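You operate a simulated robot arm through the tools that you are given. There is no shell and no other tool. Be economical: measure what you need, move in short steps, check, and stop when the job is done.

The job below is to be done with a simulated two-armed robot. You get a single attempt, and the scene is never put back.

TASK
Pick up the glue can marked "G502" from the front of the wash table with one hand, pass it to the other hand and put it on the low shelf of the filter cabinet. Set down upright: glue can.

It is judged by the outcome, as a careful person would: the job done as asked, and still so three seconds after it is handed in. It fails if anything else is knocked over, pushed out of place, dropped, spilled or broken.

THE ROBOT
Two 7-joint arms with two-finger parallel grippers on one trunk, on a base that drives. Base frame: it is fixed to the floor where the robot stands at the start and does not move with it; the origin is under the middle of the robot, x ahead of it, y to its left, z up. Readings come in m, rad, newtons and seconds.
The left shoulder is at the start at [-0.082, 0.119, 0.851], the right one opposite. With the tool pointing down near the work surface each hand reaches from about 0.14 to 0.58 m from the robot's upright axis, wherever it stands, measured 20 degrees to its own side. Places, roughly: low shelf of the filter cabinet [0.8, -1.4, 0.2]. Payload 3.43 kg a hand.
Tool frame (each hand has its own): the origin (TCP) lies between the finger pads and is the grasp point; the fingertips stand 0.03 m ahead of it; z points along the fingers, y is the line along which they close. The gripper opens to 0.094 m. The fingers are 0.028 m wide and 0.01 m thick; the gripper's body (0.05 by 0.096 m) begins 0.055 m behind the TCP.
Orientation is told as [roll, pitch, yaw] about the base's x, y, z axes, in that order, counted from this pose: with the fingers straight down and closing along the base's y, the tool's x points along the base's -x, its y along +y and its z along -z.

THE INTERFACE
- The arms move only by the tool arm_command. It takes "left_series", "right_series" or both (then of equal length, played together; a hand with none holds still); each is a list of rows, each a list of 7 numbers: the shift along the tool's x, y, z in units of 250 mm (1.0 is 250 mm), then the turn, a rotation vector about the tool's x, y, z in units of 90 degrees (1.0 is 90 degrees), then the opening in per cent of the stroke, from 0 (shut) to 100 (fully open). In form: [[dx, dy, dz, wx, wy, wz, grip], ...]. A call has 1 to 20 rows; each row is the pose to reach, as a shift and turn from the pose commanded when the call began, along the tool's axes at that moment. A call with a number of a shift or a turn outside -1 to 1 is refused whole. Rows are played at 5 a second. More than 0.05 m and 0.15 rad between two rows, or a gripper value outside its range, and nothing of the call is played. A pose out of reach is approached as far as the arm can. The call stops where the force on the tool passes 40 N (or 10 N more than at its start, if that is more) or the arm is blocked; 0.2 s more then pass. Each finger travels about 0.153 m/s and halts on what it meets, pressing with about 24 N; the grip force reading is that of the motor and also rises with nothing between the fingers. The clock runs only during rows and for 0.2 s after the last one: add rows that repeat a pose to give the fingers time. The reply holds the time, the measured pose of the TCP, the force on the tool along the base axes, the opening and the grip force, in the units named above and with some noise, with the torque about the TCP (base axes, N m) and any sound that the robot's microphone picked up.
- Cameras (640 x 400 px; columns grow to the right, rows downward): "scene" is now at [0.0175, 0.0071, 1.5703]; the picture's right is [0.05, -1.00, 0.00], its down [-0.76, -0.04, -0.65] and it looks along [0.65, 0.03, -0.76] (base axes); focal length 275 px, centre (320, 200). "left" rides on the left gripper at [0.076, -0.014, -0.102] in its tool frame; the picture's right is [0.18, 0.98, 0.00], its down [-0.75, 0.14, -0.64] and it looks along [-0.63, 0.12, 0.77] (tool axes); focal length 243 px, centre (320, 200). "right" rides on the right gripper at [0.076, 0.014, -0.102] in its tool frame; the picture's right is [-0.18, 0.98, 0.00], its down [-0.75, -0.14, -0.64] and it looks along [-0.63, -0.12, 0.77] (tool axes); focal length 243 px, centre (320, 200). There is no depth. A picture from a camera that has moved, and an enlarged one, comes with that camera's place and axes in the base frame and with its lens. The place of the scene camera against the robot may be out by one fixed shift of up to 0.025 m in any direction.
- snapshot(camera): a new picture of that camera. No time passes.
- lift_body(by): slides the trunk up (or, below 0, down) by that many m; the arms and the scene camera ride with it, the base frame stays. It gives what a move gives, with no picture.
- base_move(legs): drives the robot by 1 to 6 legs, each [ahead, left, turn to the left] in m, m and rad, along the robot's own axes; the way and the turn of a leg run together, so that a leg with both is an arc; at most 1.5 m and 3.142 rad a leg. The arms and the cameras ride along, it lands a little off, and it stops where it bumps. It gives what a move gives.
- pan_tilt(pan, tilt): turns the head with the scene camera to pan (to the left, within 2.496 rad either way) and tilt (down, from -0.506 to 1.204), counted from straight ahead of the robot. It gives what a move gives.
- close_up(camera, box): a new picture of the part [left, top, right, bottom] of that camera's present view, enlarged. No time passes.
- hand_in(): hands the job in; it is judged then, once.

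Go step by step. Nothing tells you exact positions but the pictures and the camera data: compare them with the known pose of the tool, close in by small moves and look again before you grip or let go. The budget is 120 turns and 108 pictures, counting those below and the enlarged ones. Unless the task says otherwise, let go and move clear before handing in, and close with one line.

The tools are called as a command line: name --argument value ..., lists and objects as JSON in quotes. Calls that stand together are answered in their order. arm_command: Moves the arms, as the interface text tells. Its arguments: {"type":"object","properties":{"left_series":{"type":"array","items":{"type":"array","items":{"type":"number"}}},"right_series":{"type":"array","items":{"type":"array","items":{"type":"number"}}}},"required":[]} The other tools are called the same way: lift_body (by) slides the trunk up or down; base_move (legs) drives the base; pan_tilt (pan, tilt) turns the head that bears the scene camera; snapshot (camera) takes a picture; close_up (camera, box) takes an enlarged picture of a part of a camera's view; hand_in () hands the job in.

At the start:

```text
time: 0.0
left_position: [0.3557, 0.241, 1.0554]
left_ee_rot: [0.001, 0.0, 0.0]
left_force: [0.4, -0.3, -0.7]
left_moment: [0.0, 0.01, 0.03]
left_gripper_width: 0.0937
left_grip_force: 0.2
right_position: [0.3538, -0.0823, 1.1071]
right_ee_rot: [0.0, 0.0, -0.002]
right_force: [0.2, -0.7, -0.3]
right_moment: [-0.04, -0.03, -0.01]
right_gripper_width: 0.0942
right_grip_force: 0.1
trunk travel left (down, up): [-0.275, 0.06]
robot x, y, heading: [0.0012, -0.0019, -0.005]
head pan, tilt: [0.052, 0.862]
```

scene: 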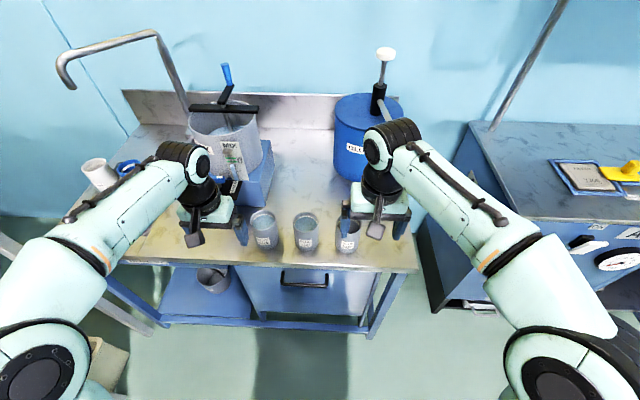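
right: 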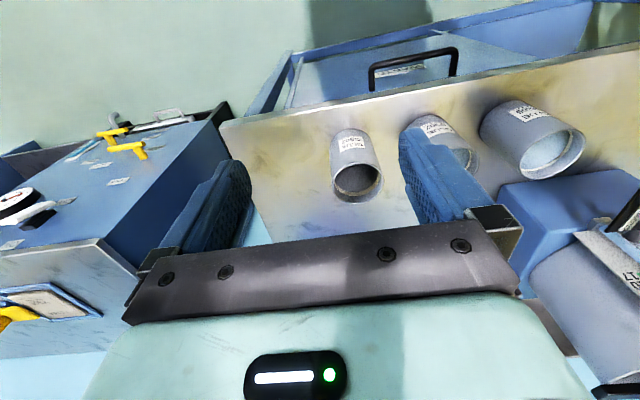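
left: 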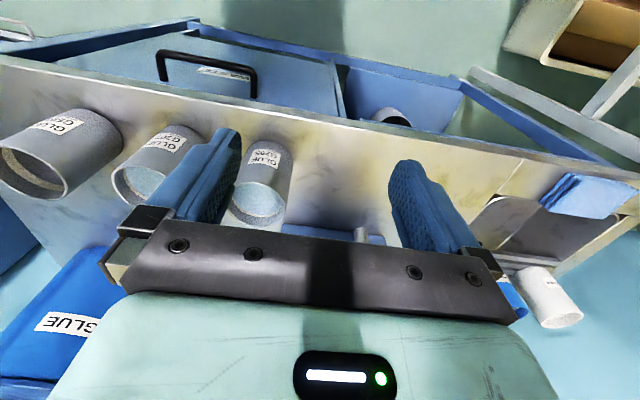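

I see three grey cans at the front of the wash table; I need to read their labels first.

close_up --camera "scene" --box '[230, 190, 390, 290]'

close_up --camera "right" --box '[310, 80, 600, 260]'

close_up --camera "left" --box '[0, 80, 320, 280]'

pan_tilt --pan -0.9 --tilt 0.75

snapshot --camera "scene"

```text
4.00 times, centred on (310, 240) of scene
camera zoom: at [0.0175, 0.0071, 1.5703], right [0.05, -1.0, 0.0], down [-0.76, -0.04, -0.65], along [0.65, 0.03, -0.76], focal length 1101 px, centre (360, 40)
```

zoom: 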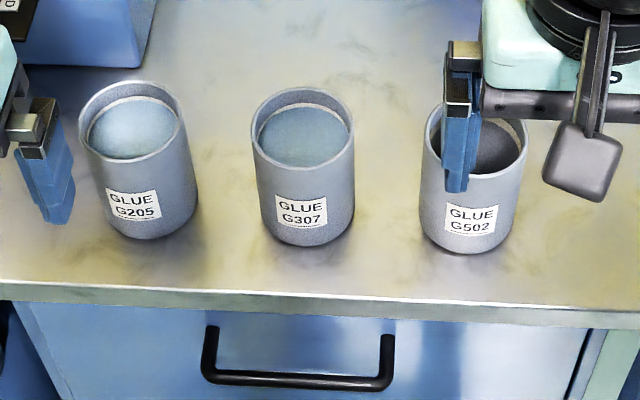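

```text
2.21 times, centred on (455, 170) of right
camera zoom: at [0.2786, -0.0663, 1.209], right [0.18, 0.98, 0.0], down [0.75, -0.14, 0.64], along [0.63, -0.12, -0.77], focal length 535 px, centre (22, 266)
```

zoom: 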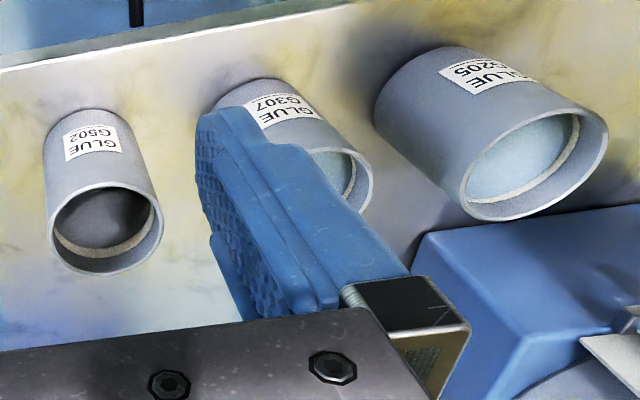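

```text
2.00 times, centred on (160, 180) of left
camera zoom: at [0.2784, 0.2267, 1.1589], right [-0.18, 0.98, 0.0], down [0.75, 0.14, 0.64], along [0.63, 0.12, -0.77], focal length 485 px, centre (640, 240)
```

zoom: 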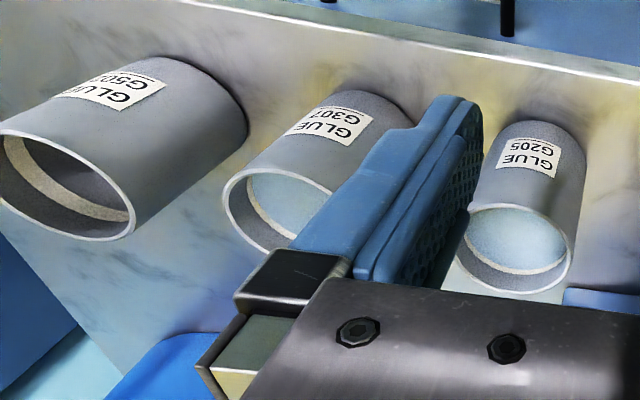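

```text
time: 1.2
left_position: [0.3556, 0.2405, 1.0558]
left_ee_rot: [0.0, 0.001, 0.0]
left_force: [0.0, 0.9, -0.1]
left_moment: [-0.03, 0.01, 0.0]
left_gripper_width: 0.094
left_grip_force: 0.0
right_position: [0.3546, -0.0824, 1.1074]
right_ee_rot: [-0.001, 0.0, -0.001]
right_force: [-1.3, -0.3, 0.7]
right_moment: [0.0, 0.0, 0.01]
right_gripper_width: 0.0939
right_grip_force: 0.0
trunk travel left (down, up): [-0.275, 0.06]
robot x, y, heading: [0.0029, -0.0004, -0.0]
head pan, tilt: [-0.901, 0.75]
```

```text
101 pictures are left
camera scene: at [-0.0085, -0.0618, 1.5792], right [-0.78, -0.62, 0.0], down [-0.42, 0.53, -0.73], along [0.45, -0.57, -0.68], focal length 275 px, centre (320, 200)
```

scene: 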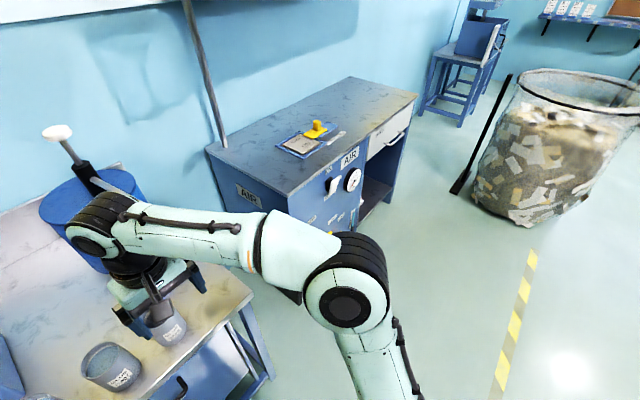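

The three cans are G205, G307 and G502. G502 is the right-hand one, with its rim at about (0.478, -0.051, 0.938). The plan is to pick it from above with the right hand, turned 90° so the fingers close along x. I'll then back off and pass it to the left hand from the side. First I'll hover over the can.

arm_command --right_series '[[-0.041, 0.01, 0.0, 0, 0, -0.0833, 100], [-0.082, 0.02, 0.0, 0, 0, -0.1667, 100], [-0.123, 0.031, 0.0, 0, 0, -0.25, 100], [-0.164, 0.041, 0.0, 0, 0, -0.3333, 100], [-0.205, 0.052, 0.0, 0, 0, -0.4167, 100], [-0.246, 0.062, 0.0, 0, 0, -0.5, 100], [-0.287, 0.072, 0.05, 0, 0, -0.5833, 100], [-0.328, 0.083, 0.1, 0, 0, -0.6667, 100], [-0.369, 0.093, 0.15, 0, 0, -0.75, 100], [-0.41, 0.103, 0.2, 0, 0, -0.8333, 100], [-0.451, 0.114, 0.25, 0, 0, -0.9167, 100], [-0.492, 0.124, 0.3, 0, 0, -1, 100], [-0.492, 0.124, 0.3, 0, 0, -1, 100]]'

snapshot --camera "right"

pan_tilt --pan 0.05 --tilt 0.86

snapshot --camera "scene"

```text
time: 4.0
left_position: [0.3554, 0.2405, 1.0561]
left_ee_rot: [0.0, 0.001, 0.001]
left_force: [-0.2, 0.8, 0.2]
left_moment: [0.0, -0.01, 0.01]
left_gripper_width: 0.094
left_grip_force: 0.1
right_position: [0.4776, -0.0503, 1.0326]
right_ee_rot: [0.002, 0.0, 1.572]
right_force: [-0.2, 0.2, 0.4]
right_moment: [0.02, 0.03, 0.0]
right_gripper_width: 0.0937
right_grip_force: 0.0
trunk travel left (down, up): [-0.275, 0.06]
robot x, y, heading: [-0.0013, -0.0003, -0.003]
head pan, tilt: [-0.901, 0.75]
```

```text
100 pictures are left
camera right: at [0.4636, -0.1255, 1.1339], right [-0.98, 0.18, 0.0], down [0.14, 0.75, 0.64], along [0.12, 0.63, -0.77], focal length 243 px, centre (320, 200)
```

right: 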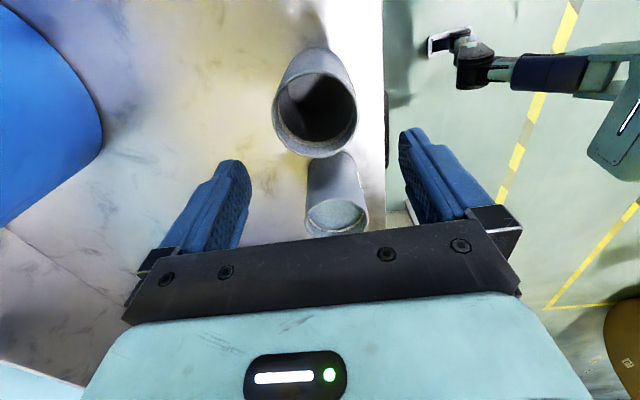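

```text
time: 5.3
left_position: [0.3542, 0.2411, 1.0559]
left_ee_rot: [0.0, 0.0, 0.001]
left_force: [0.1, 1.1, -0.5]
left_moment: [0.01, 0.0, 0.02]
left_gripper_width: 0.094
left_grip_force: 0.1
right_position: [0.4771, -0.0501, 1.0316]
right_ee_rot: [0.0, 0.001, 1.571]
right_force: [0.2, 1.2, -0.1]
right_moment: [-0.01, 0.0, 0.0]
right_gripper_width: 0.094
right_grip_force: 0.0
trunk travel left (down, up): [-0.275, 0.06]
robot x, y, heading: [0.0001, 0.0018, -0.0]
head pan, tilt: [0.051, 0.86]
```

```text
99 pictures are left
camera scene: at [0.0175, 0.0069, 1.5704], right [0.05, -1.0, 0.0], down [-0.76, -0.04, -0.65], along [0.65, 0.03, -0.76], focal length 275 px, centre (320, 200)
```

scene: 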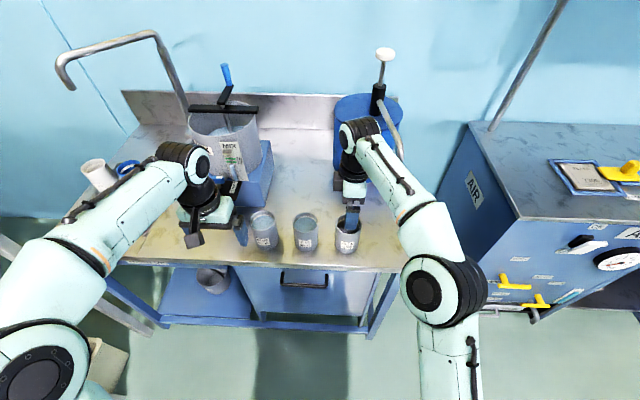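

The can is centred beneath the right hand, at roughly (0.480, -0.054). I'll come down until the tips pass the rim by about 1 cm, then look.

arm_command --right_series '[[0.012, -0.008, 0.1, 0, 0, 0, 100], [0.012, -0.008, 0.19, 0, 0, 0, 100], [0.012, -0.008, 0.25, 0, 0, 0, 100], [0.012, -0.008, 0.28, 0, 0, 0, 100], [0.012, -0.008, 0.28, 0, 0, 0, 100]]'

snapshot --camera "right"

close_up --camera "scene" --box '[280, 180, 400, 255]'

snapshot --camera "left"

```text
time: 6.5
left_position: [0.3561, 0.2401, 1.0557]
left_ee_rot: [-0.001, 0.0, 0.0]
left_force: [0.1, -0.3, 0.5]
left_moment: [-0.01, 0.01, 0.0]
left_gripper_width: 0.0941
left_grip_force: 0.2
right_position: [0.4786, -0.0536, 0.9628]
right_ee_rot: [-0.001, 0.001, 1.571]
right_force: [0.1, -0.6, 0.2]
right_moment: [0.01, -0.01, -0.02]
right_gripper_width: 0.0941
right_grip_force: 0.1
trunk travel left (down, up): [-0.275, 0.06]
robot x, y, heading: [0.0014, -0.0012, -0.0]
head pan, tilt: [0.051, 0.86]
```

```text
98 pictures are left
camera right: at [0.4647, -0.1289, 1.0642], right [-0.98, 0.18, 0.0], down [0.14, 0.75, 0.64], along [0.12, 0.63, -0.77], focal length 243 px, centre (320, 200)
```

right: 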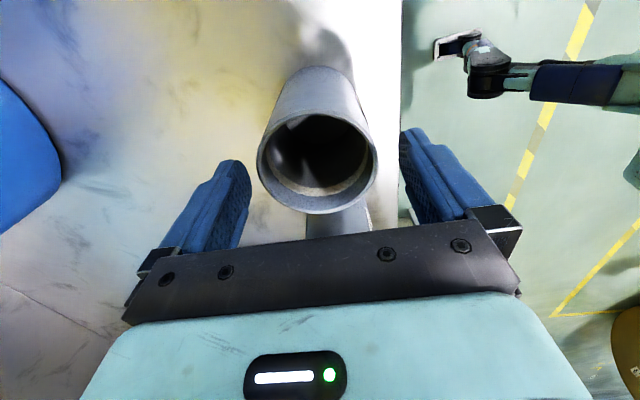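

```text
5.33 times, centred on (340, 218) of scene
camera zoom: at [0.0175, 0.007, 1.5703], right [0.05, -1.0, 0.0], down [-0.76, -0.04, -0.65], along [0.65, 0.03, -0.76], focal length 1468 px, centre (213, 107)
```

zoom: 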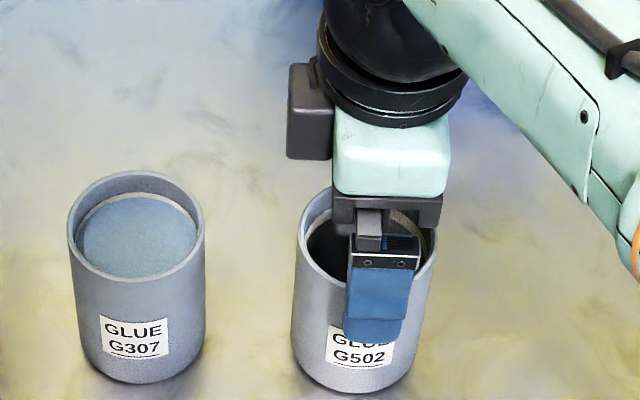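

```text
96 pictures are left
camera left: at [0.2784, 0.2267, 1.1589], right [-0.18, 0.98, 0.0], down [0.75, 0.14, 0.64], along [0.63, 0.12, -0.77], focal length 243 px, centre (320, 200)
```

left: 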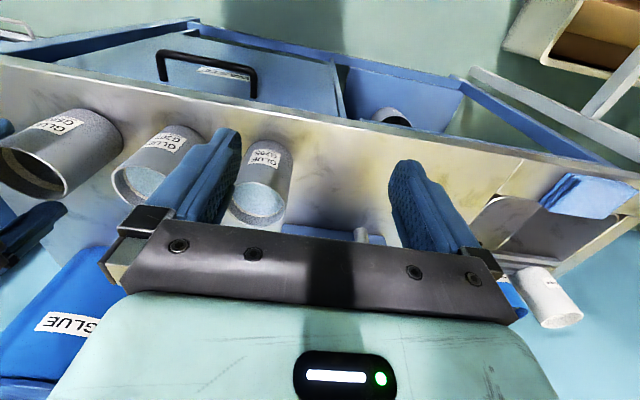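

The fingers straddle the rim with clearance on both sides, so I'll lower the last 2.5 cm and close.

arm_command --right_series '[[-0.008, 0, 0.05, 0, 0, 0, 100], [-0.008, 0, 0.1, 0, 0, 0, 100], [-0.008, 0, 0.1, 0, 0, 0, 85], [-0.008, 0, 0.1, 0, 0, 0, 70], [-0.008, 0, 0.1, 0, 0, 0, 50], [-0.008, 0, 0.1, 0, 0, 0, 50]]'

close_up --camera "scene" --box '[280, 180, 400, 255]'

```text
time: 7.9
left_position: [0.3548, 0.2411, 1.0558]
left_ee_rot: [-0.001, -0.001, 0.001]
left_force: [-1.0, 0.8, 0.4]
left_moment: [0.0, -0.05, -0.01]
left_gripper_width: 0.0937
left_grip_force: 0.1
right_position: [0.4797, -0.0513, 0.9383]
right_ee_rot: [0.0, -0.001, 1.572]
right_force: [-0.4, 0.4, 0.6]
right_moment: [-0.01, 0.03, 0.0]
right_gripper_width: 0.0722
right_grip_force: 24.0
trunk travel left (down, up): [-0.275, 0.06]
robot x, y, heading: [0.0005, 0.0007, -0.0]
head pan, tilt: [0.051, 0.86]
```

```text
5.33 times, centred on (340, 218) of scene
camera zoom: at [0.0175, 0.007, 1.5703], right [0.05, -1.0, 0.0], down [-0.76, -0.04, -0.65], along [0.65, 0.03, -0.76], focal length 1468 px, centre (213, 107)
```

zoom: 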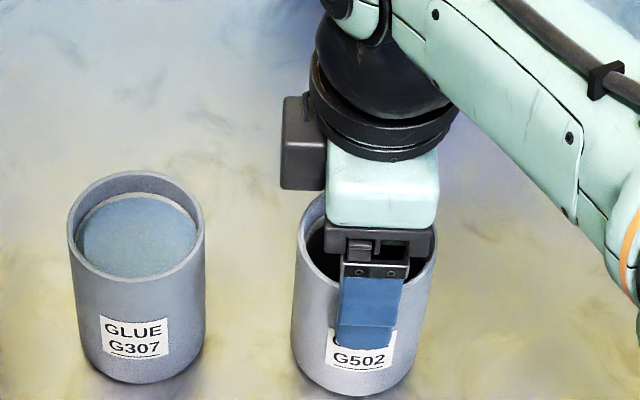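

The can is gripped at 0.072 m wide. I'll command a tighter grip and lift straight up 15 cm.

arm_command --right_series '[[0, 0, 0, 0, 0, 0, 30], [0, 0, -0.05, 0, 0, 0, 30], [0, 0, -0.12, 0, 0, 0, 30], [0, 0, -0.2, 0, 0, 0, 30], [0, 0, -0.3, 0, 0, 0, 30], [0, 0, -0.4, 0, 0, 0, 30], [0, 0, -0.5, 0, 0, 0, 30], [0, 0, -0.6, 0, 0, 0, 30], [0, 0, -0.6, 0, 0, 0, 30]]'

snapshot --camera "scene"

snapshot --camera "right"

```text
time: 9.9
left_position: [0.3548, 0.2403, 1.0553]
left_ee_rot: [0.001, 0.0, -0.001]
left_force: [0.3, -0.5, -0.2]
left_moment: [0.02, 0.0, 0.04]
left_gripper_width: 0.094
left_grip_force: 0.0
right_position: [0.476, -0.0527, 1.0868]
right_ee_rot: [0.0, 0.001, 1.57]
right_force: [-0.5, -0.6, 0.2]
right_moment: [0.0, 0.0, -0.03]
right_gripper_width: 0.028
right_grip_force: 0.0
trunk travel left (down, up): [-0.275, 0.06]
robot x, y, heading: [0.0018, -0.0013, 0.002]
head pan, tilt: [0.051, 0.86]
```

```text
94 pictures are left
camera scene: at [0.0174, 0.0067, 1.5703], right [0.05, -1.0, 0.0], down [-0.76, -0.04, -0.65], along [0.65, 0.03, -0.76], focal length 275 px, centre (320, 200)
```

scene: 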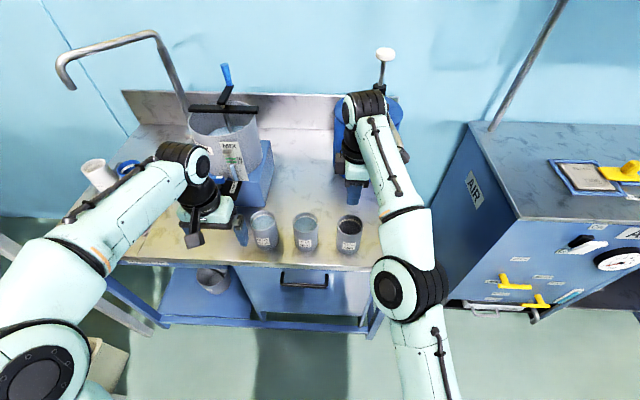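

```text
93 pictures are left
camera right: at [0.4624, -0.1269, 1.189], right [-0.98, 0.18, 0.0], down [0.14, 0.75, 0.64], along [0.12, 0.63, -0.77], focal length 243 px, centre (320, 200)
```

right: 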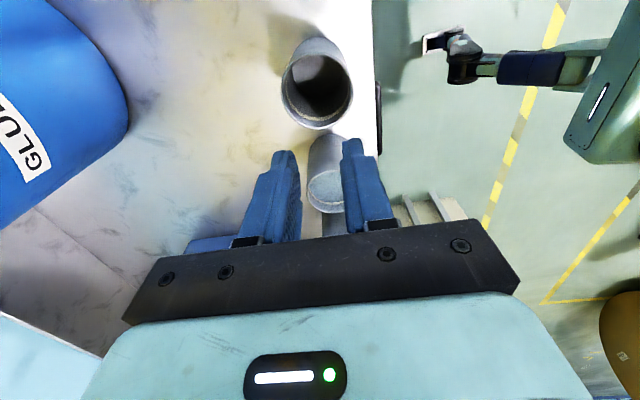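

The can slipped out of the grip and is still standing on the table. I'll check where it is now before trying again.

close_up --camera "scene" --box '[230, 190, 390, 290]'

close_up --camera "right" --box '[240, 10, 400, 110]'

close_up --camera "left" --box '[0, 80, 320, 280]'

```text
4.00 times, centred on (310, 240) of scene
camera zoom: at [0.0174, 0.0067, 1.5703], right [0.05, -1.0, 0.0], down [-0.76, -0.04, -0.65], along [0.65, 0.03, -0.76], focal length 1101 px, centre (360, 40)
```

zoom: 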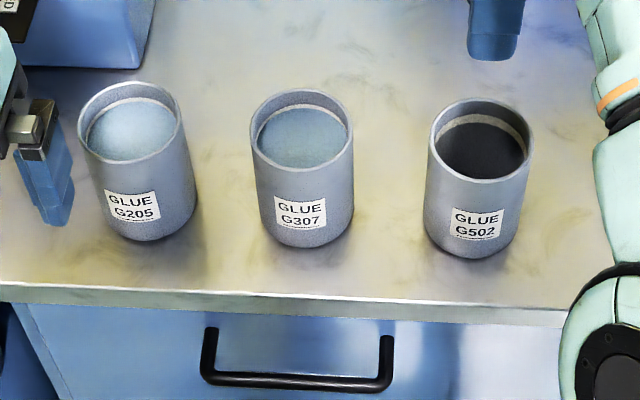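

```text
4.00 times, centred on (320, 60) of right
camera zoom: at [0.4624, -0.1269, 1.189], right [-0.98, 0.18, 0.0], down [0.14, 0.75, 0.64], along [0.12, 0.63, -0.77], focal length 970 px, centre (320, 760)
```

zoom: 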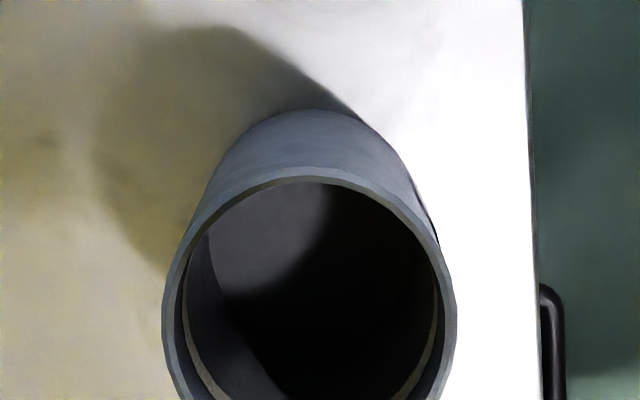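

```text
2.00 times, centred on (160, 180) of left
camera zoom: at [0.2784, 0.2265, 1.159], right [-0.18, 0.98, 0.0], down [0.75, 0.14, 0.64], along [0.63, 0.12, -0.77], focal length 485 px, centre (640, 240)
```

zoom: 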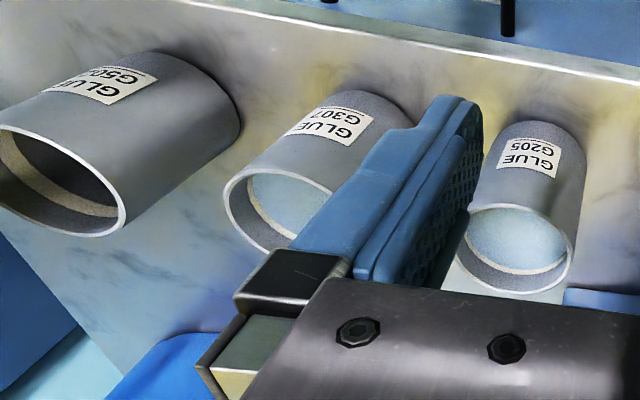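

The can shifted only a few millimetres, to about (0.480, -0.056), and is upright. I'll grip deeper this time, then make a small test lift to see the load.

arm_command --right_series '[[0.016, 0, 0, 0, 0, 0, 70], [0.016, 0, 0.05, 0, 0, 0, 100], [0.016, 0, 0.15, 0, 0, 0, 100], [0.016, 0, 0.3, 0, 0, 0, 100], [0.016, 0, 0.45, 0, 0, 0, 100], [0.016, 0, 0.55, 0, 0, 0, 100], [0.016, 0, 0.63, 0, 0, 0, 100], [0.016, 0, 0.71, 0, 0, 0, 100], [0.016, 0, 0.71, 0, 0, 0, 80], [0.016, 0, 0.71, 0, 0, 0, 60], [0.016, 0, 0.71, 0, 0, 0, 40], [0.016, 0, 0.71, 0, 0, 0, 20], [0.016, 0, 0.71, 0, 0, 0, 0], [0.016, 0, 0.71, 0, 0, 0, 0]]'

close_up --camera "scene" --box '[280, 180, 400, 255]'

snapshot --camera "right"

```text
time: 12.9
left_position: [0.355, 0.2414, 1.0548]
left_ee_rot: [0.0, 0.0, -0.001]
left_force: [-0.1, 1.3, 1.0]
left_moment: [-0.03, 0.04, 0.0]
left_gripper_width: 0.0941
left_grip_force: 0.1
right_position: [0.534, -0.045, 0.9254]
right_ee_rot: [0.0, -0.001, 1.571]
right_force: [0.4, 0.0, 0.5]
right_moment: [-0.02, -0.03, 0.0]
right_gripper_width: 0.008
right_grip_force: 24.2
right hand out of reach, approached as far as the arm can: row 2, 3, 4, 5, 6, 7, 8, 9, 10, 11, 12, 13, 14
trunk travel left (down, up): [-0.275, 0.06]
robot x, y, heading: [0.0017, 0.002, 0.006]
head pan, tilt: [0.051, 0.86]
```

```text
5.33 times, centred on (340, 218) of scene
camera zoom: at [0.0175, 0.007, 1.5703], right [0.05, -1.0, 0.0], down [-0.76, -0.04, -0.65], along [0.65, 0.03, -0.76], focal length 1468 px, centre (213, 107)
```

zoom: 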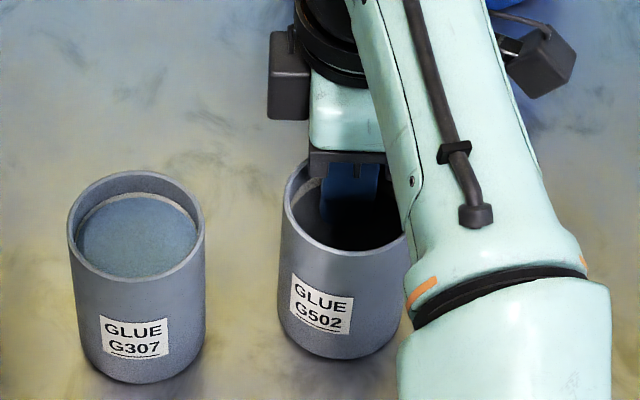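

```text
88 pictures are left
camera right: at [0.5197, -0.1195, 1.0275], right [-0.98, 0.18, 0.0], down [0.14, 0.75, 0.64], along [0.12, 0.63, -0.77], focal length 243 px, centre (320, 200)
```

right: 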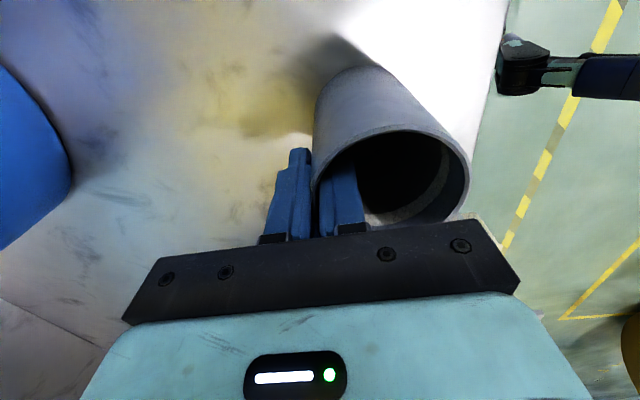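

The arm ended short of its target. The can is still standing, but the fingers now pinch its rim wall, one inside and one outside. I'll open slightly and lift straight out.

arm_command --right_series '[[0, 0, 0, 0, 0, 0, 20], [0, 0, 0, 0, 0, 0, 28], [0, 0, 0, 0, 0, 0, 28]]'

snapshot --camera "right"

```text
time: 13.7
left_position: [0.355, 0.2401, 1.0548]
left_ee_rot: [-0.001, -0.002, 0.002]
left_force: [-0.1, 0.4, 0.1]
left_moment: [0.04, 0.0, -0.01]
left_gripper_width: 0.0941
left_grip_force: 0.0
right_position: [0.5332, -0.0436, 0.9246]
right_ee_rot: [0.0, 0.0, 1.571]
right_force: [0.1, -0.2, -0.3]
right_moment: [-0.02, 0.03, 0.03]
right_gripper_width: 0.0261
right_grip_force: 0.1
trunk travel left (down, up): [-0.275, 0.06]
robot x, y, heading: [0.0017, -0.0001, 0.005]
head pan, tilt: [0.051, 0.86]
```

```text
87 pictures are left
camera right: at [0.5197, -0.1195, 1.0274], right [-0.98, 0.18, 0.0], down [0.14, 0.75, 0.64], along [0.12, 0.63, -0.77], focal length 243 px, centre (320, 200)
```

right: 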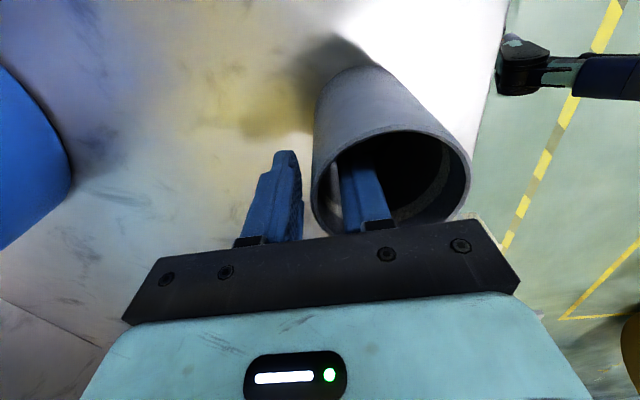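

Both fingers are clear of the wall, so I'll lift in small steps.

arm_command --right_series '[[0, 0, -0.04, 0, 0, 0, 28], [0, 0, -0.1, 0, 0, 0, 28], [0, 0, -0.18, 0, 0, 0, 28], [0, 0, -0.28, 0, 0, 0, 28], [0, 0, -0.4, 0, 0, 0, 28], [0, 0, -0.5, 0, 0, 0, 28], [0, 0, -0.5, 0, 0, 0, 28]]'

snapshot --camera "scene"

```text
time: 15.3
left_position: [0.3566, 0.2413, 1.0563]
left_ee_rot: [0.001, -0.001, -0.001]
left_force: [-0.5, 0.5, 0.1]
left_moment: [0.0, 0.04, -0.01]
left_gripper_width: 0.094
left_grip_force: 0.1
right_position: [0.5006, -0.0552, 1.0405]
right_ee_rot: [0.001, -0.001, 1.571]
right_force: [-0.6, 0.1, 0.2]
right_moment: [-0.03, 0.0, 0.02]
right_gripper_width: 0.0263
right_grip_force: 0.1
right hand out of reach, approached as far as the arm can: row 2, 3, 4, 5, 6, 7
trunk travel left (down, up): [-0.275, 0.06]
robot x, y, heading: [0.0033, 0.0018, 0.003]
head pan, tilt: [0.051, 0.86]
```

```text
86 pictures are left
camera scene: at [0.018, 0.0073, 1.5703], right [0.05, -1.0, 0.0], down [-0.76, -0.04, -0.65], along [0.65, 0.03, -0.76], focal length 275 px, centre (320, 200)
```

scene: 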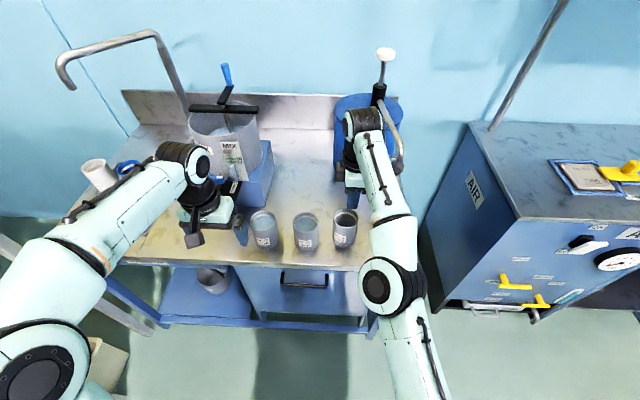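

Turning the right hand by 90° sits at a joint limit there. I'll turn it back to its natural yaw above the table and check the can again.

arm_command --right_series '[[0.01, 0.016, -0.01, 0, 0, 0.0833, 28], [0.02, 0.032, -0.02, 0, 0, 0.1667, 28], [0.03, 0.05, -0.03, 0, 0, 0.25, 28], [0.04, 0.066, -0.04, 0, 0, 0.3333, 28], [0.05, 0.082, -0.05, 0, 0, 0.4167, 28], [0.06, 0.1, -0.06, 0, 0, 0.5, 28], [0.07, 0.116, -0.07, 0, 0, 0.5833, 35], [0.08, 0.132, -0.08, 0, 0, 0.6667, 45], [0.09, 0.15, -0.09, 0, 0, 0.75, 60], [0.1, 0.166, -0.1, 0, 0, 0.8333, 80], [0.1, 0.182, -0.11, 0, 0, 0.9167, 100], [0.1, 0.2, -0.12, 0, 0, 1, 100], [0.1, 0.2, -0.12, 0, 0, 1, 100]]'

snapshot --camera "right"

close_up --camera "scene" --box '[230, 190, 390, 290]'

close_up --camera "left" --box '[0, 80, 320, 280]'

```text
time: 18.1
left_position: [0.3561, 0.241, 1.0552]
left_ee_rot: [0.0, 0.0, 0.0]
left_force: [0.4, -0.3, -0.1]
left_moment: [0.0, 0.01, 0.02]
left_gripper_width: 0.094
left_grip_force: 0.1
right_position: [0.4549, -0.0811, 1.0715]
right_ee_rot: [0.001, -0.002, -0.001]
right_force: [0.1, 0.4, 0.4]
right_moment: [0.02, -0.03, 0.01]
right_gripper_width: 0.0942
right_grip_force: 0.0
right hand out of reach, approached as far as the arm can: row 3, 4, 5, 6, 7, 8, 9, 10, 11
trunk travel left (down, up): [-0.275, 0.06]
robot x, y, heading: [-0.0056, 0.0012, 0.001]
head pan, tilt: [0.051, 0.86]
```

```text
85 pictures are left
camera right: at [0.3786, -0.065, 1.173], right [0.19, 0.98, 0.0], down [0.75, -0.14, 0.64], along [0.63, -0.12, -0.77], focal length 243 px, centre (320, 200)
```

right: 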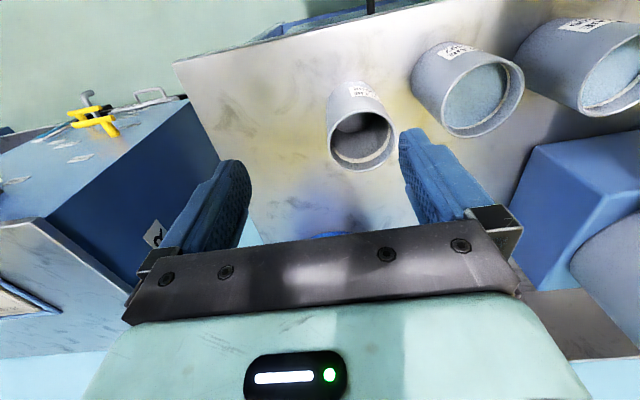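

```text
4.00 times, centred on (310, 240) of scene
camera zoom: at [0.0182, 0.0071, 1.5703], right [0.05, -1.0, 0.0], down [-0.76, -0.04, -0.65], along [0.65, 0.03, -0.76], focal length 1101 px, centre (360, 40)
```

zoom: 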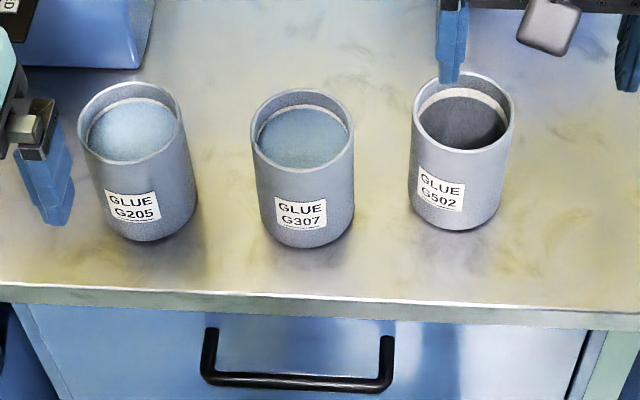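

```text
2.00 times, centred on (160, 180) of left
camera zoom: at [0.279, 0.2269, 1.1588], right [-0.18, 0.98, 0.0], down [0.75, 0.14, 0.64], along [0.63, 0.12, -0.77], focal length 485 px, centre (640, 240)
```

zoom: 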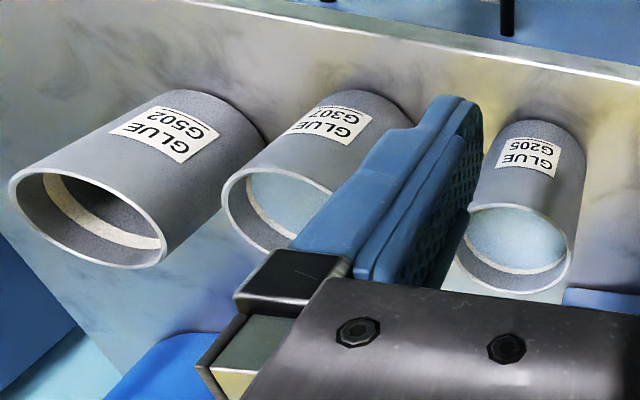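

The can now stands at about (0.499, -0.043), upright. I'll move over it with yaw 0.

arm_command --right_series '[[-0.09, 0.08, 0.05, 0, 0, 0, 100], [-0.176, 0.152, 0.1, 0, 0, 0, 100], [-0.176, 0.152, 0.18, 0, 0, 0, 100], [-0.176, 0.152, 0.24, 0, 0, 0, 100], [-0.176, 0.152, 0.24, 0, 0, 0, 100]]'

snapshot --camera "right"

close_up --camera "scene" --box '[280, 180, 400, 255]'

```text
time: 19.3
left_position: [0.356, 0.2405, 1.0552]
left_ee_rot: [0.0, -0.001, -0.001]
left_force: [-0.1, -0.1, -0.4]
left_moment: [-0.02, -0.01, -0.01]
left_gripper_width: 0.0941
left_grip_force: 0.1
right_position: [0.4952, -0.0437, 1.0104]
right_ee_rot: [0.001, 0.0, 0.0]
right_force: [-0.4, 0.0, -0.6]
right_moment: [-0.01, 0.0, -0.01]
right_gripper_width: 0.0941
right_grip_force: 0.1
trunk travel left (down, up): [-0.275, 0.06]
robot x, y, heading: [-0.0018, 0.0001, 0.002]
head pan, tilt: [0.051, 0.86]
```

```text
82 pictures are left
camera right: at [0.4198, -0.0274, 1.1127], right [0.18, 0.98, 0.0], down [0.75, -0.14, 0.64], along [0.63, -0.12, -0.77], focal length 243 px, centre (320, 200)
```

right: 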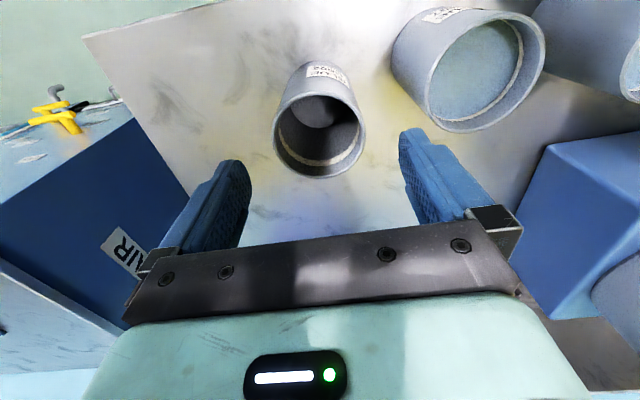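

```text
5.33 times, centred on (340, 218) of scene
camera zoom: at [0.0173, 0.0068, 1.5703], right [0.05, -1.0, 0.0], down [-0.76, -0.04, -0.65], along [0.65, 0.03, -0.76], focal length 1468 px, centre (213, 107)
```

zoom: 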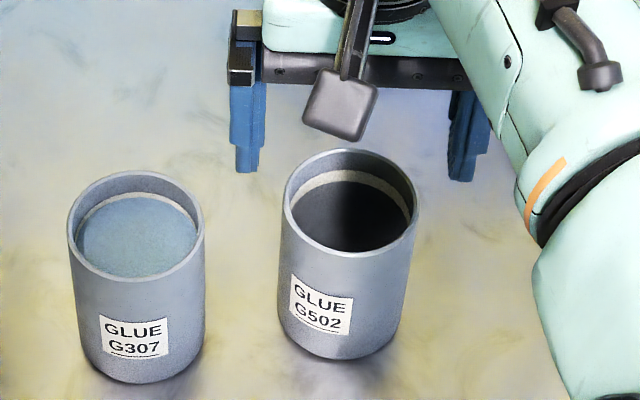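

The can centre is at (0.498, -0.042), right under the hand. I'll descend to a deep grasp before closing.

arm_command --right_series '[[-0.012, 0.004, 0.1, 0, 0, 0, 100], [-0.012, 0.004, 0.2, 0, 0, 0, 100], [-0.012, 0.004, 0.28, 0, 0, 0, 100], [-0.012, 0.004, 0.34, 0, 0, 0, 100], [-0.012, 0.004, 0.39, 0, 0, 0, 100], [-0.012, 0.004, 0.39, 0, 0, 0, 100]]'

snapshot --camera "right"

close_up --camera "left" --box '[0, 80, 320, 280]'

```text
time: 20.7
left_position: [0.3567, 0.2413, 1.0545]
left_ee_rot: [0.001, 0.0, 0.0]
left_force: [0.1, 0.6, 0.4]
left_moment: [-0.01, -0.01, -0.04]
left_gripper_width: 0.0939
left_grip_force: 0.0
right_position: [0.4987, -0.0407, 0.9125]
right_ee_rot: [0.0, -0.001, -0.002]
right_force: [0.2, -0.7, -0.1]
right_moment: [-0.01, 0.01, 0.0]
right_gripper_width: 0.0939
right_grip_force: 0.0
trunk travel left (down, up): [-0.275, 0.06]
robot x, y, heading: [0.0019, 0.0008, 0.001]
head pan, tilt: [0.051, 0.86]
```

```text
80 pictures are left
camera right: at [0.4225, -0.0246, 1.0142], right [0.18, 0.98, 0.0], down [0.75, -0.14, 0.64], along [0.63, -0.12, -0.77], focal length 243 px, centre (320, 200)
```

right: 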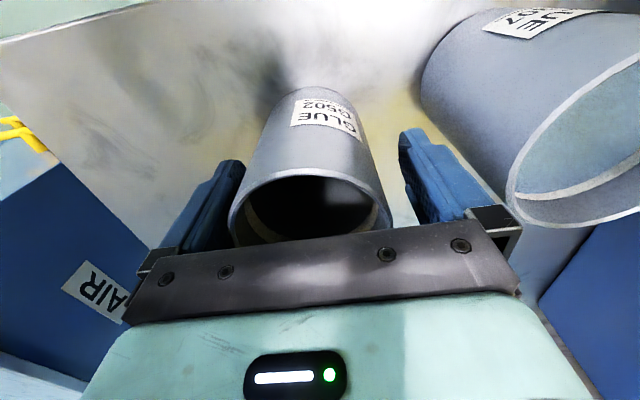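

```text
2.00 times, centred on (160, 180) of left
camera zoom: at [0.2784, 0.2267, 1.1589], right [-0.18, 0.98, 0.0], down [0.75, 0.14, 0.64], along [0.63, 0.12, -0.77], focal length 485 px, centre (640, 240)
```

zoom: 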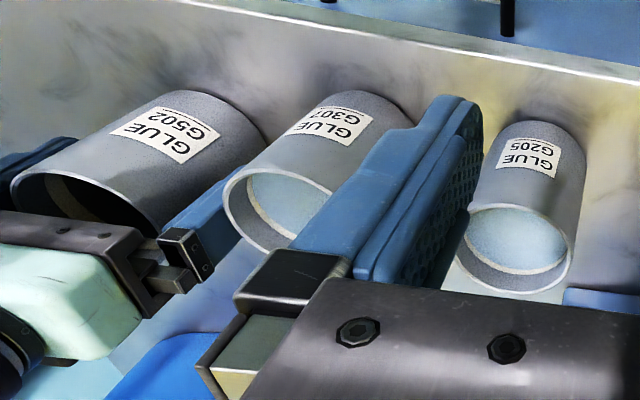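

The fingers straddle the can well below the rim. I'll close fully, then test-lift by 1 cm.

arm_command --right_series '[[0, 0, 0, 0, 0, 0, 85], [0, 0, 0, 0, 0, 0, 70], [0, 0, 0, 0, 0, 0, 40], [0, 0, 0, 0, 0, 0, 0], [0, 0, 0, 0, 0, 0, 0], [0, 0, 0, 0, 0, 0, 0]]'

arm_command --right_series '[[0, 0, -0.02, 0, 0, 0, 0], [0, 0, -0.04, 0, 0, 0, 0], [0, 0, -0.06, 0, 0, 0, 0], [0, 0, -0.06, 0, 0, 0, 0]]'

close_up --camera "scene" --box '[280, 180, 400, 255]'

snapshot --camera "right"

```text
time: 22.1
left_position: [0.3562, 0.2411, 1.0551]
left_ee_rot: [0.002, 0.0, 0.001]
left_force: [0.8, 0.0, 0.3]
left_moment: [-0.01, 0.01, -0.03]
left_gripper_width: 0.0939
left_grip_force: 0.0
right_position: [0.498, -0.04, 0.913]
right_ee_rot: [0.002, -0.001, 0.001]
right_force: [-0.2, -0.3, -0.3]
right_moment: [0.01, -0.01, 0.02]
right_gripper_width: 0.0724
right_grip_force: 24.0
trunk travel left (down, up): [-0.275, 0.06]
robot x, y, heading: [0.0025, 0.0034, -0.0]
head pan, tilt: [0.051, 0.86]
```

```text
time: 23.1
left_position: [0.3557, 0.2413, 1.056]
left_ee_rot: [-0.002, 0.0, 0.0]
left_force: [0.7, -0.1, 0.7]
left_moment: [0.0, -0.03, 0.01]
left_gripper_width: 0.0942
left_grip_force: 0.0
right_position: [0.4973, -0.0406, 0.928]
right_ee_rot: [0.0, 0.0, 0.002]
right_force: [-0.4, 0.3, -0.3]
right_moment: [-0.03, -0.01, 0.0]
right_gripper_width: 0.0723
right_grip_force: 24.5
trunk travel left (down, up): [-0.275, 0.06]
robot x, y, heading: [0.0042, -0.0019, -0.004]
head pan, tilt: [0.051, 0.86]
```

```text
5.33 times, centred on (340, 218) of scene
camera zoom: at [0.0176, 0.007, 1.5703], right [0.05, -1.0, 0.0], down [-0.76, -0.04, -0.65], along [0.65, 0.03, -0.76], focal length 1468 px, centre (213, 107)
```

zoom: 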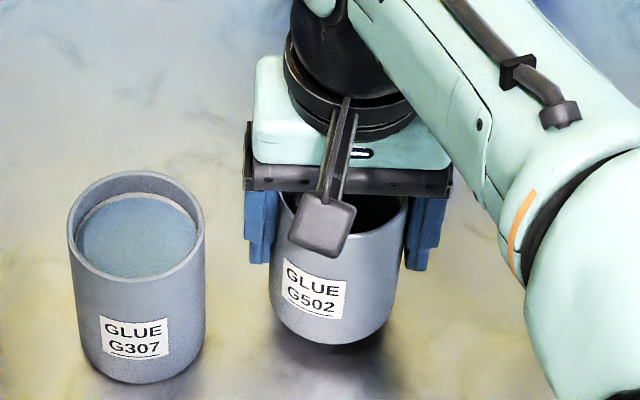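

```text
77 pictures are left
camera right: at [0.4224, -0.0246, 1.0307], right [0.18, 0.98, 0.0], down [0.75, -0.14, 0.64], along [0.63, -0.12, -0.77], focal length 243 px, centre (320, 200)
```

right: 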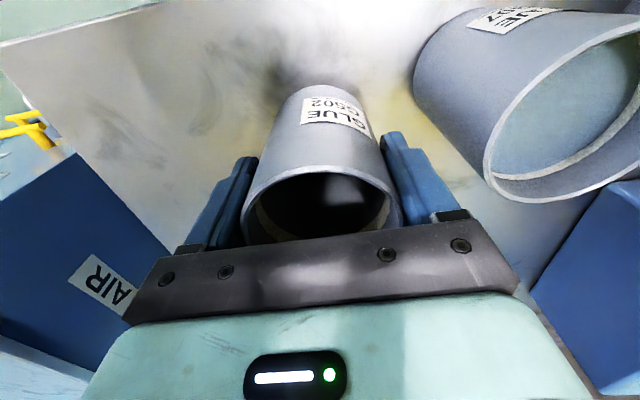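

The can comes up cleanly this time. I'll lift another 12 cm and then back the base away from the table.

arm_command --right_series '[[0, 0, -0.06, 0, 0, 0, 0], [0, 0, -0.12, 0, 0, 0, 0], [0, 0, -0.2, 0, 0, 0, 0], [0, 0, -0.28, 0, 0, 0, 0], [0, 0, -0.36, 0, 0, 0, 0], [0, 0, -0.44, 0, 0, 0, 0], [0, 0, -0.5, 0, 0, 0, 0], [0, 0, -0.5, 0, 0, 0, 0]]'

snapshot --camera "scene"

snapshot --camera "right"

```text
time: 24.9
left_position: [0.3558, 0.2415, 1.0555]
left_ee_rot: [-0.001, 0.0, 0.001]
left_force: [0.0, 0.4, -0.1]
left_moment: [0.0, 0.0, 0.03]
left_gripper_width: 0.0941
left_grip_force: 0.0
right_position: [0.4921, -0.0429, 1.0534]
right_ee_rot: [-0.001, 0.001, -0.001]
right_force: [-0.9, 0.4, -1.4]
right_moment: [-0.01, 0.02, 0.03]
right_gripper_width: 0.0725
right_grip_force: 23.7
right hand out of reach, approached as far as the arm can: row 7, 8
trunk travel left (down, up): [-0.275, 0.06]
robot x, y, heading: [0.002, 0.0012, 0.001]
head pan, tilt: [0.051, 0.86]
```

```text
76 pictures are left
camera scene: at [0.0179, 0.0072, 1.5703], right [0.05, -1.0, 0.0], down [-0.76, -0.04, -0.65], along [0.65, 0.03, -0.76], focal length 275 px, centre (320, 200)
```

scene: 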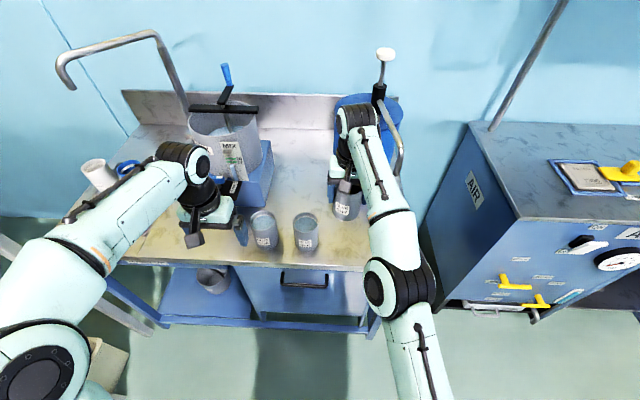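

```text
75 pictures are left
camera right: at [0.4164, -0.0267, 1.155], right [0.18, 0.98, 0.0], down [0.75, -0.14, 0.64], along [0.63, -0.12, -0.77], focal length 243 px, centre (320, 200)
```

right: 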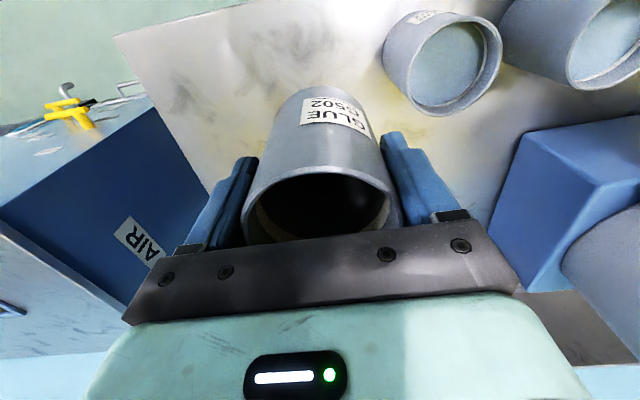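

The can is held about 14 cm above the table. I'll glance behind before reversing.

pan_tilt --pan -2.3 --tilt 0.7

snapshot --camera "scene"

pan_tilt --pan 2.3 --tilt 0.7

snapshot --camera "scene"

```text
time: 27.0
left_position: [0.3556, 0.2413, 1.0554]
left_ee_rot: [0.001, 0.0, 0.0]
left_force: [0.2, -0.1, -0.3]
left_moment: [0.0, -0.01, 0.0]
left_gripper_width: 0.0941
left_grip_force: 0.0
right_position: [0.4918, -0.0431, 1.0541]
right_ee_rot: [0.0, -0.001, 0.001]
right_force: [0.1, 0.3, -0.8]
right_moment: [0.05, -0.01, -0.02]
right_gripper_width: 0.0723
right_grip_force: 24.0
trunk travel left (down, up): [-0.275, 0.06]
robot x, y, heading: [0.0004, -0.0017, 0.003]
head pan, tilt: [-2.3, 0.7]
```

```text
74 pictures are left
camera scene: at [-0.1165, -0.0603, 1.5834], right [-0.75, 0.67, 0.0], down [0.43, 0.48, -0.76], along [-0.51, -0.57, -0.64], focal length 275 px, centre (320, 200)
```

scene: 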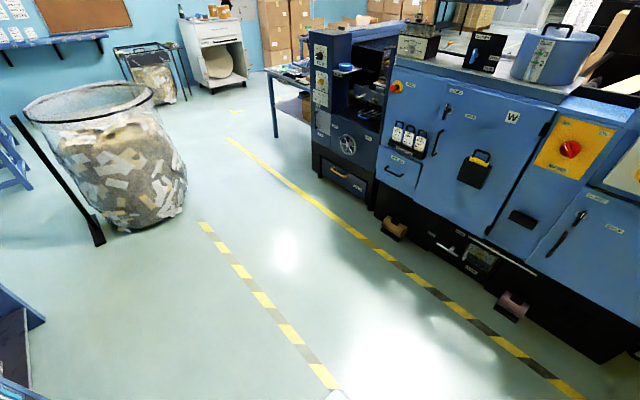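

```text
time: 30.7
left_position: [0.3565, 0.2407, 1.056]
left_ee_rot: [0.0, -0.001, -0.001]
left_force: [0.6, -0.3, 0.1]
left_moment: [-0.04, 0.02, 0.04]
left_gripper_width: 0.0939
left_grip_force: 0.0
right_position: [0.4903, -0.0417, 1.0538]
right_ee_rot: [0.001, 0.0, 0.0]
right_force: [0.3, 0.8, -1.0]
right_moment: [-0.02, -0.02, 0.02]
right_gripper_width: 0.0723
right_grip_force: 24.2
trunk travel left (down, up): [-0.275, 0.06]
robot x, y, heading: [-0.002, 0.0012, -0.001]
head pan, tilt: [2.3, 0.7]
```

```text
73 pictures are left
camera scene: at [-0.1165, 0.0664, 1.5834], right [0.75, 0.67, 0.0], down [0.43, -0.48, -0.76], along [-0.51, 0.57, -0.64], focal length 275 px, centre (320, 200)
```

scene: 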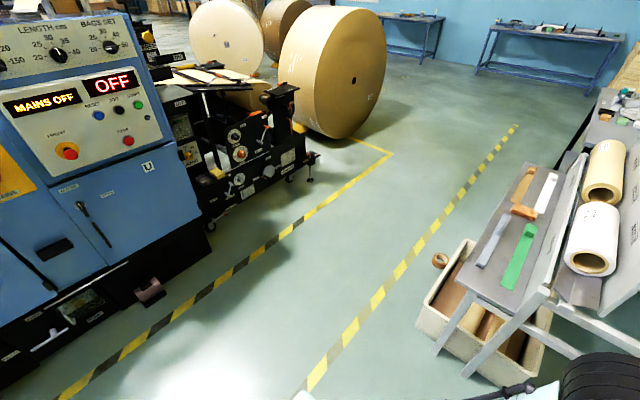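

The aisle behind is clear to about 1 m. I'll back up 0.35 m, then slide 0.6 m right to open floor for the handover.

base_move --legs '[[-0.35, 0, 0], [0, -0.6, 0]]'

pan_tilt --pan -0.55 --tilt 0.8

snapshot --camera "scene"

```text
time: 38.4
left_position: [0.004, -0.3736, 1.0543]
left_ee_rot: [-0.001, 0.0, 0.001]
left_force: [-0.3, 0.1, -0.4]
left_moment: [-0.01, 0.02, -0.02]
left_gripper_width: 0.0939
left_grip_force: 0.1
right_position: [0.1411, -0.6563, 1.0541]
right_ee_rot: [-0.001, 0.0, 0.002]
right_force: [0.4, -0.7, -0.1]
right_moment: [0.0, -0.03, -0.01]
right_gripper_width: 0.0722
right_grip_force: 24.0
trunk travel left (down, up): [-0.275, 0.06]
robot x, y, heading: [-0.3504, -0.6169, 0.003]
head pan, tilt: [2.3, 0.7]
```

```text
time: 40.9
left_position: [0.0037, -0.3729, 1.0546]
left_ee_rot: [-0.001, 0.0, 0.001]
left_force: [0.0, 0.4, -1.1]
left_moment: [-0.04, 0.01, -0.01]
left_gripper_width: 0.0938
left_grip_force: 0.1
right_position: [0.1406, -0.6566, 1.0529]
right_ee_rot: [0.0, -0.001, 0.001]
right_force: [-1.0, -0.4, -0.8]
right_moment: [-0.01, 0.01, -0.01]
right_gripper_width: 0.0725
right_grip_force: 23.8
trunk travel left (down, up): [-0.275, 0.06]
robot x, y, heading: [-0.3547, -0.6107, 0.007]
head pan, tilt: [-0.55, 0.799]
```

```text
72 pictures are left
camera scene: at [-0.3417, -0.6541, 1.5752], right [-0.52, -0.85, 0.0], down [-0.61, 0.37, -0.7], along [0.6, -0.36, -0.72], focal length 275 px, centre (320, 200)
```

scene: 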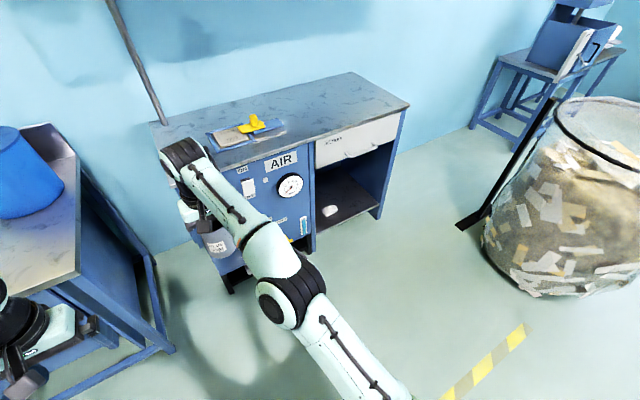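

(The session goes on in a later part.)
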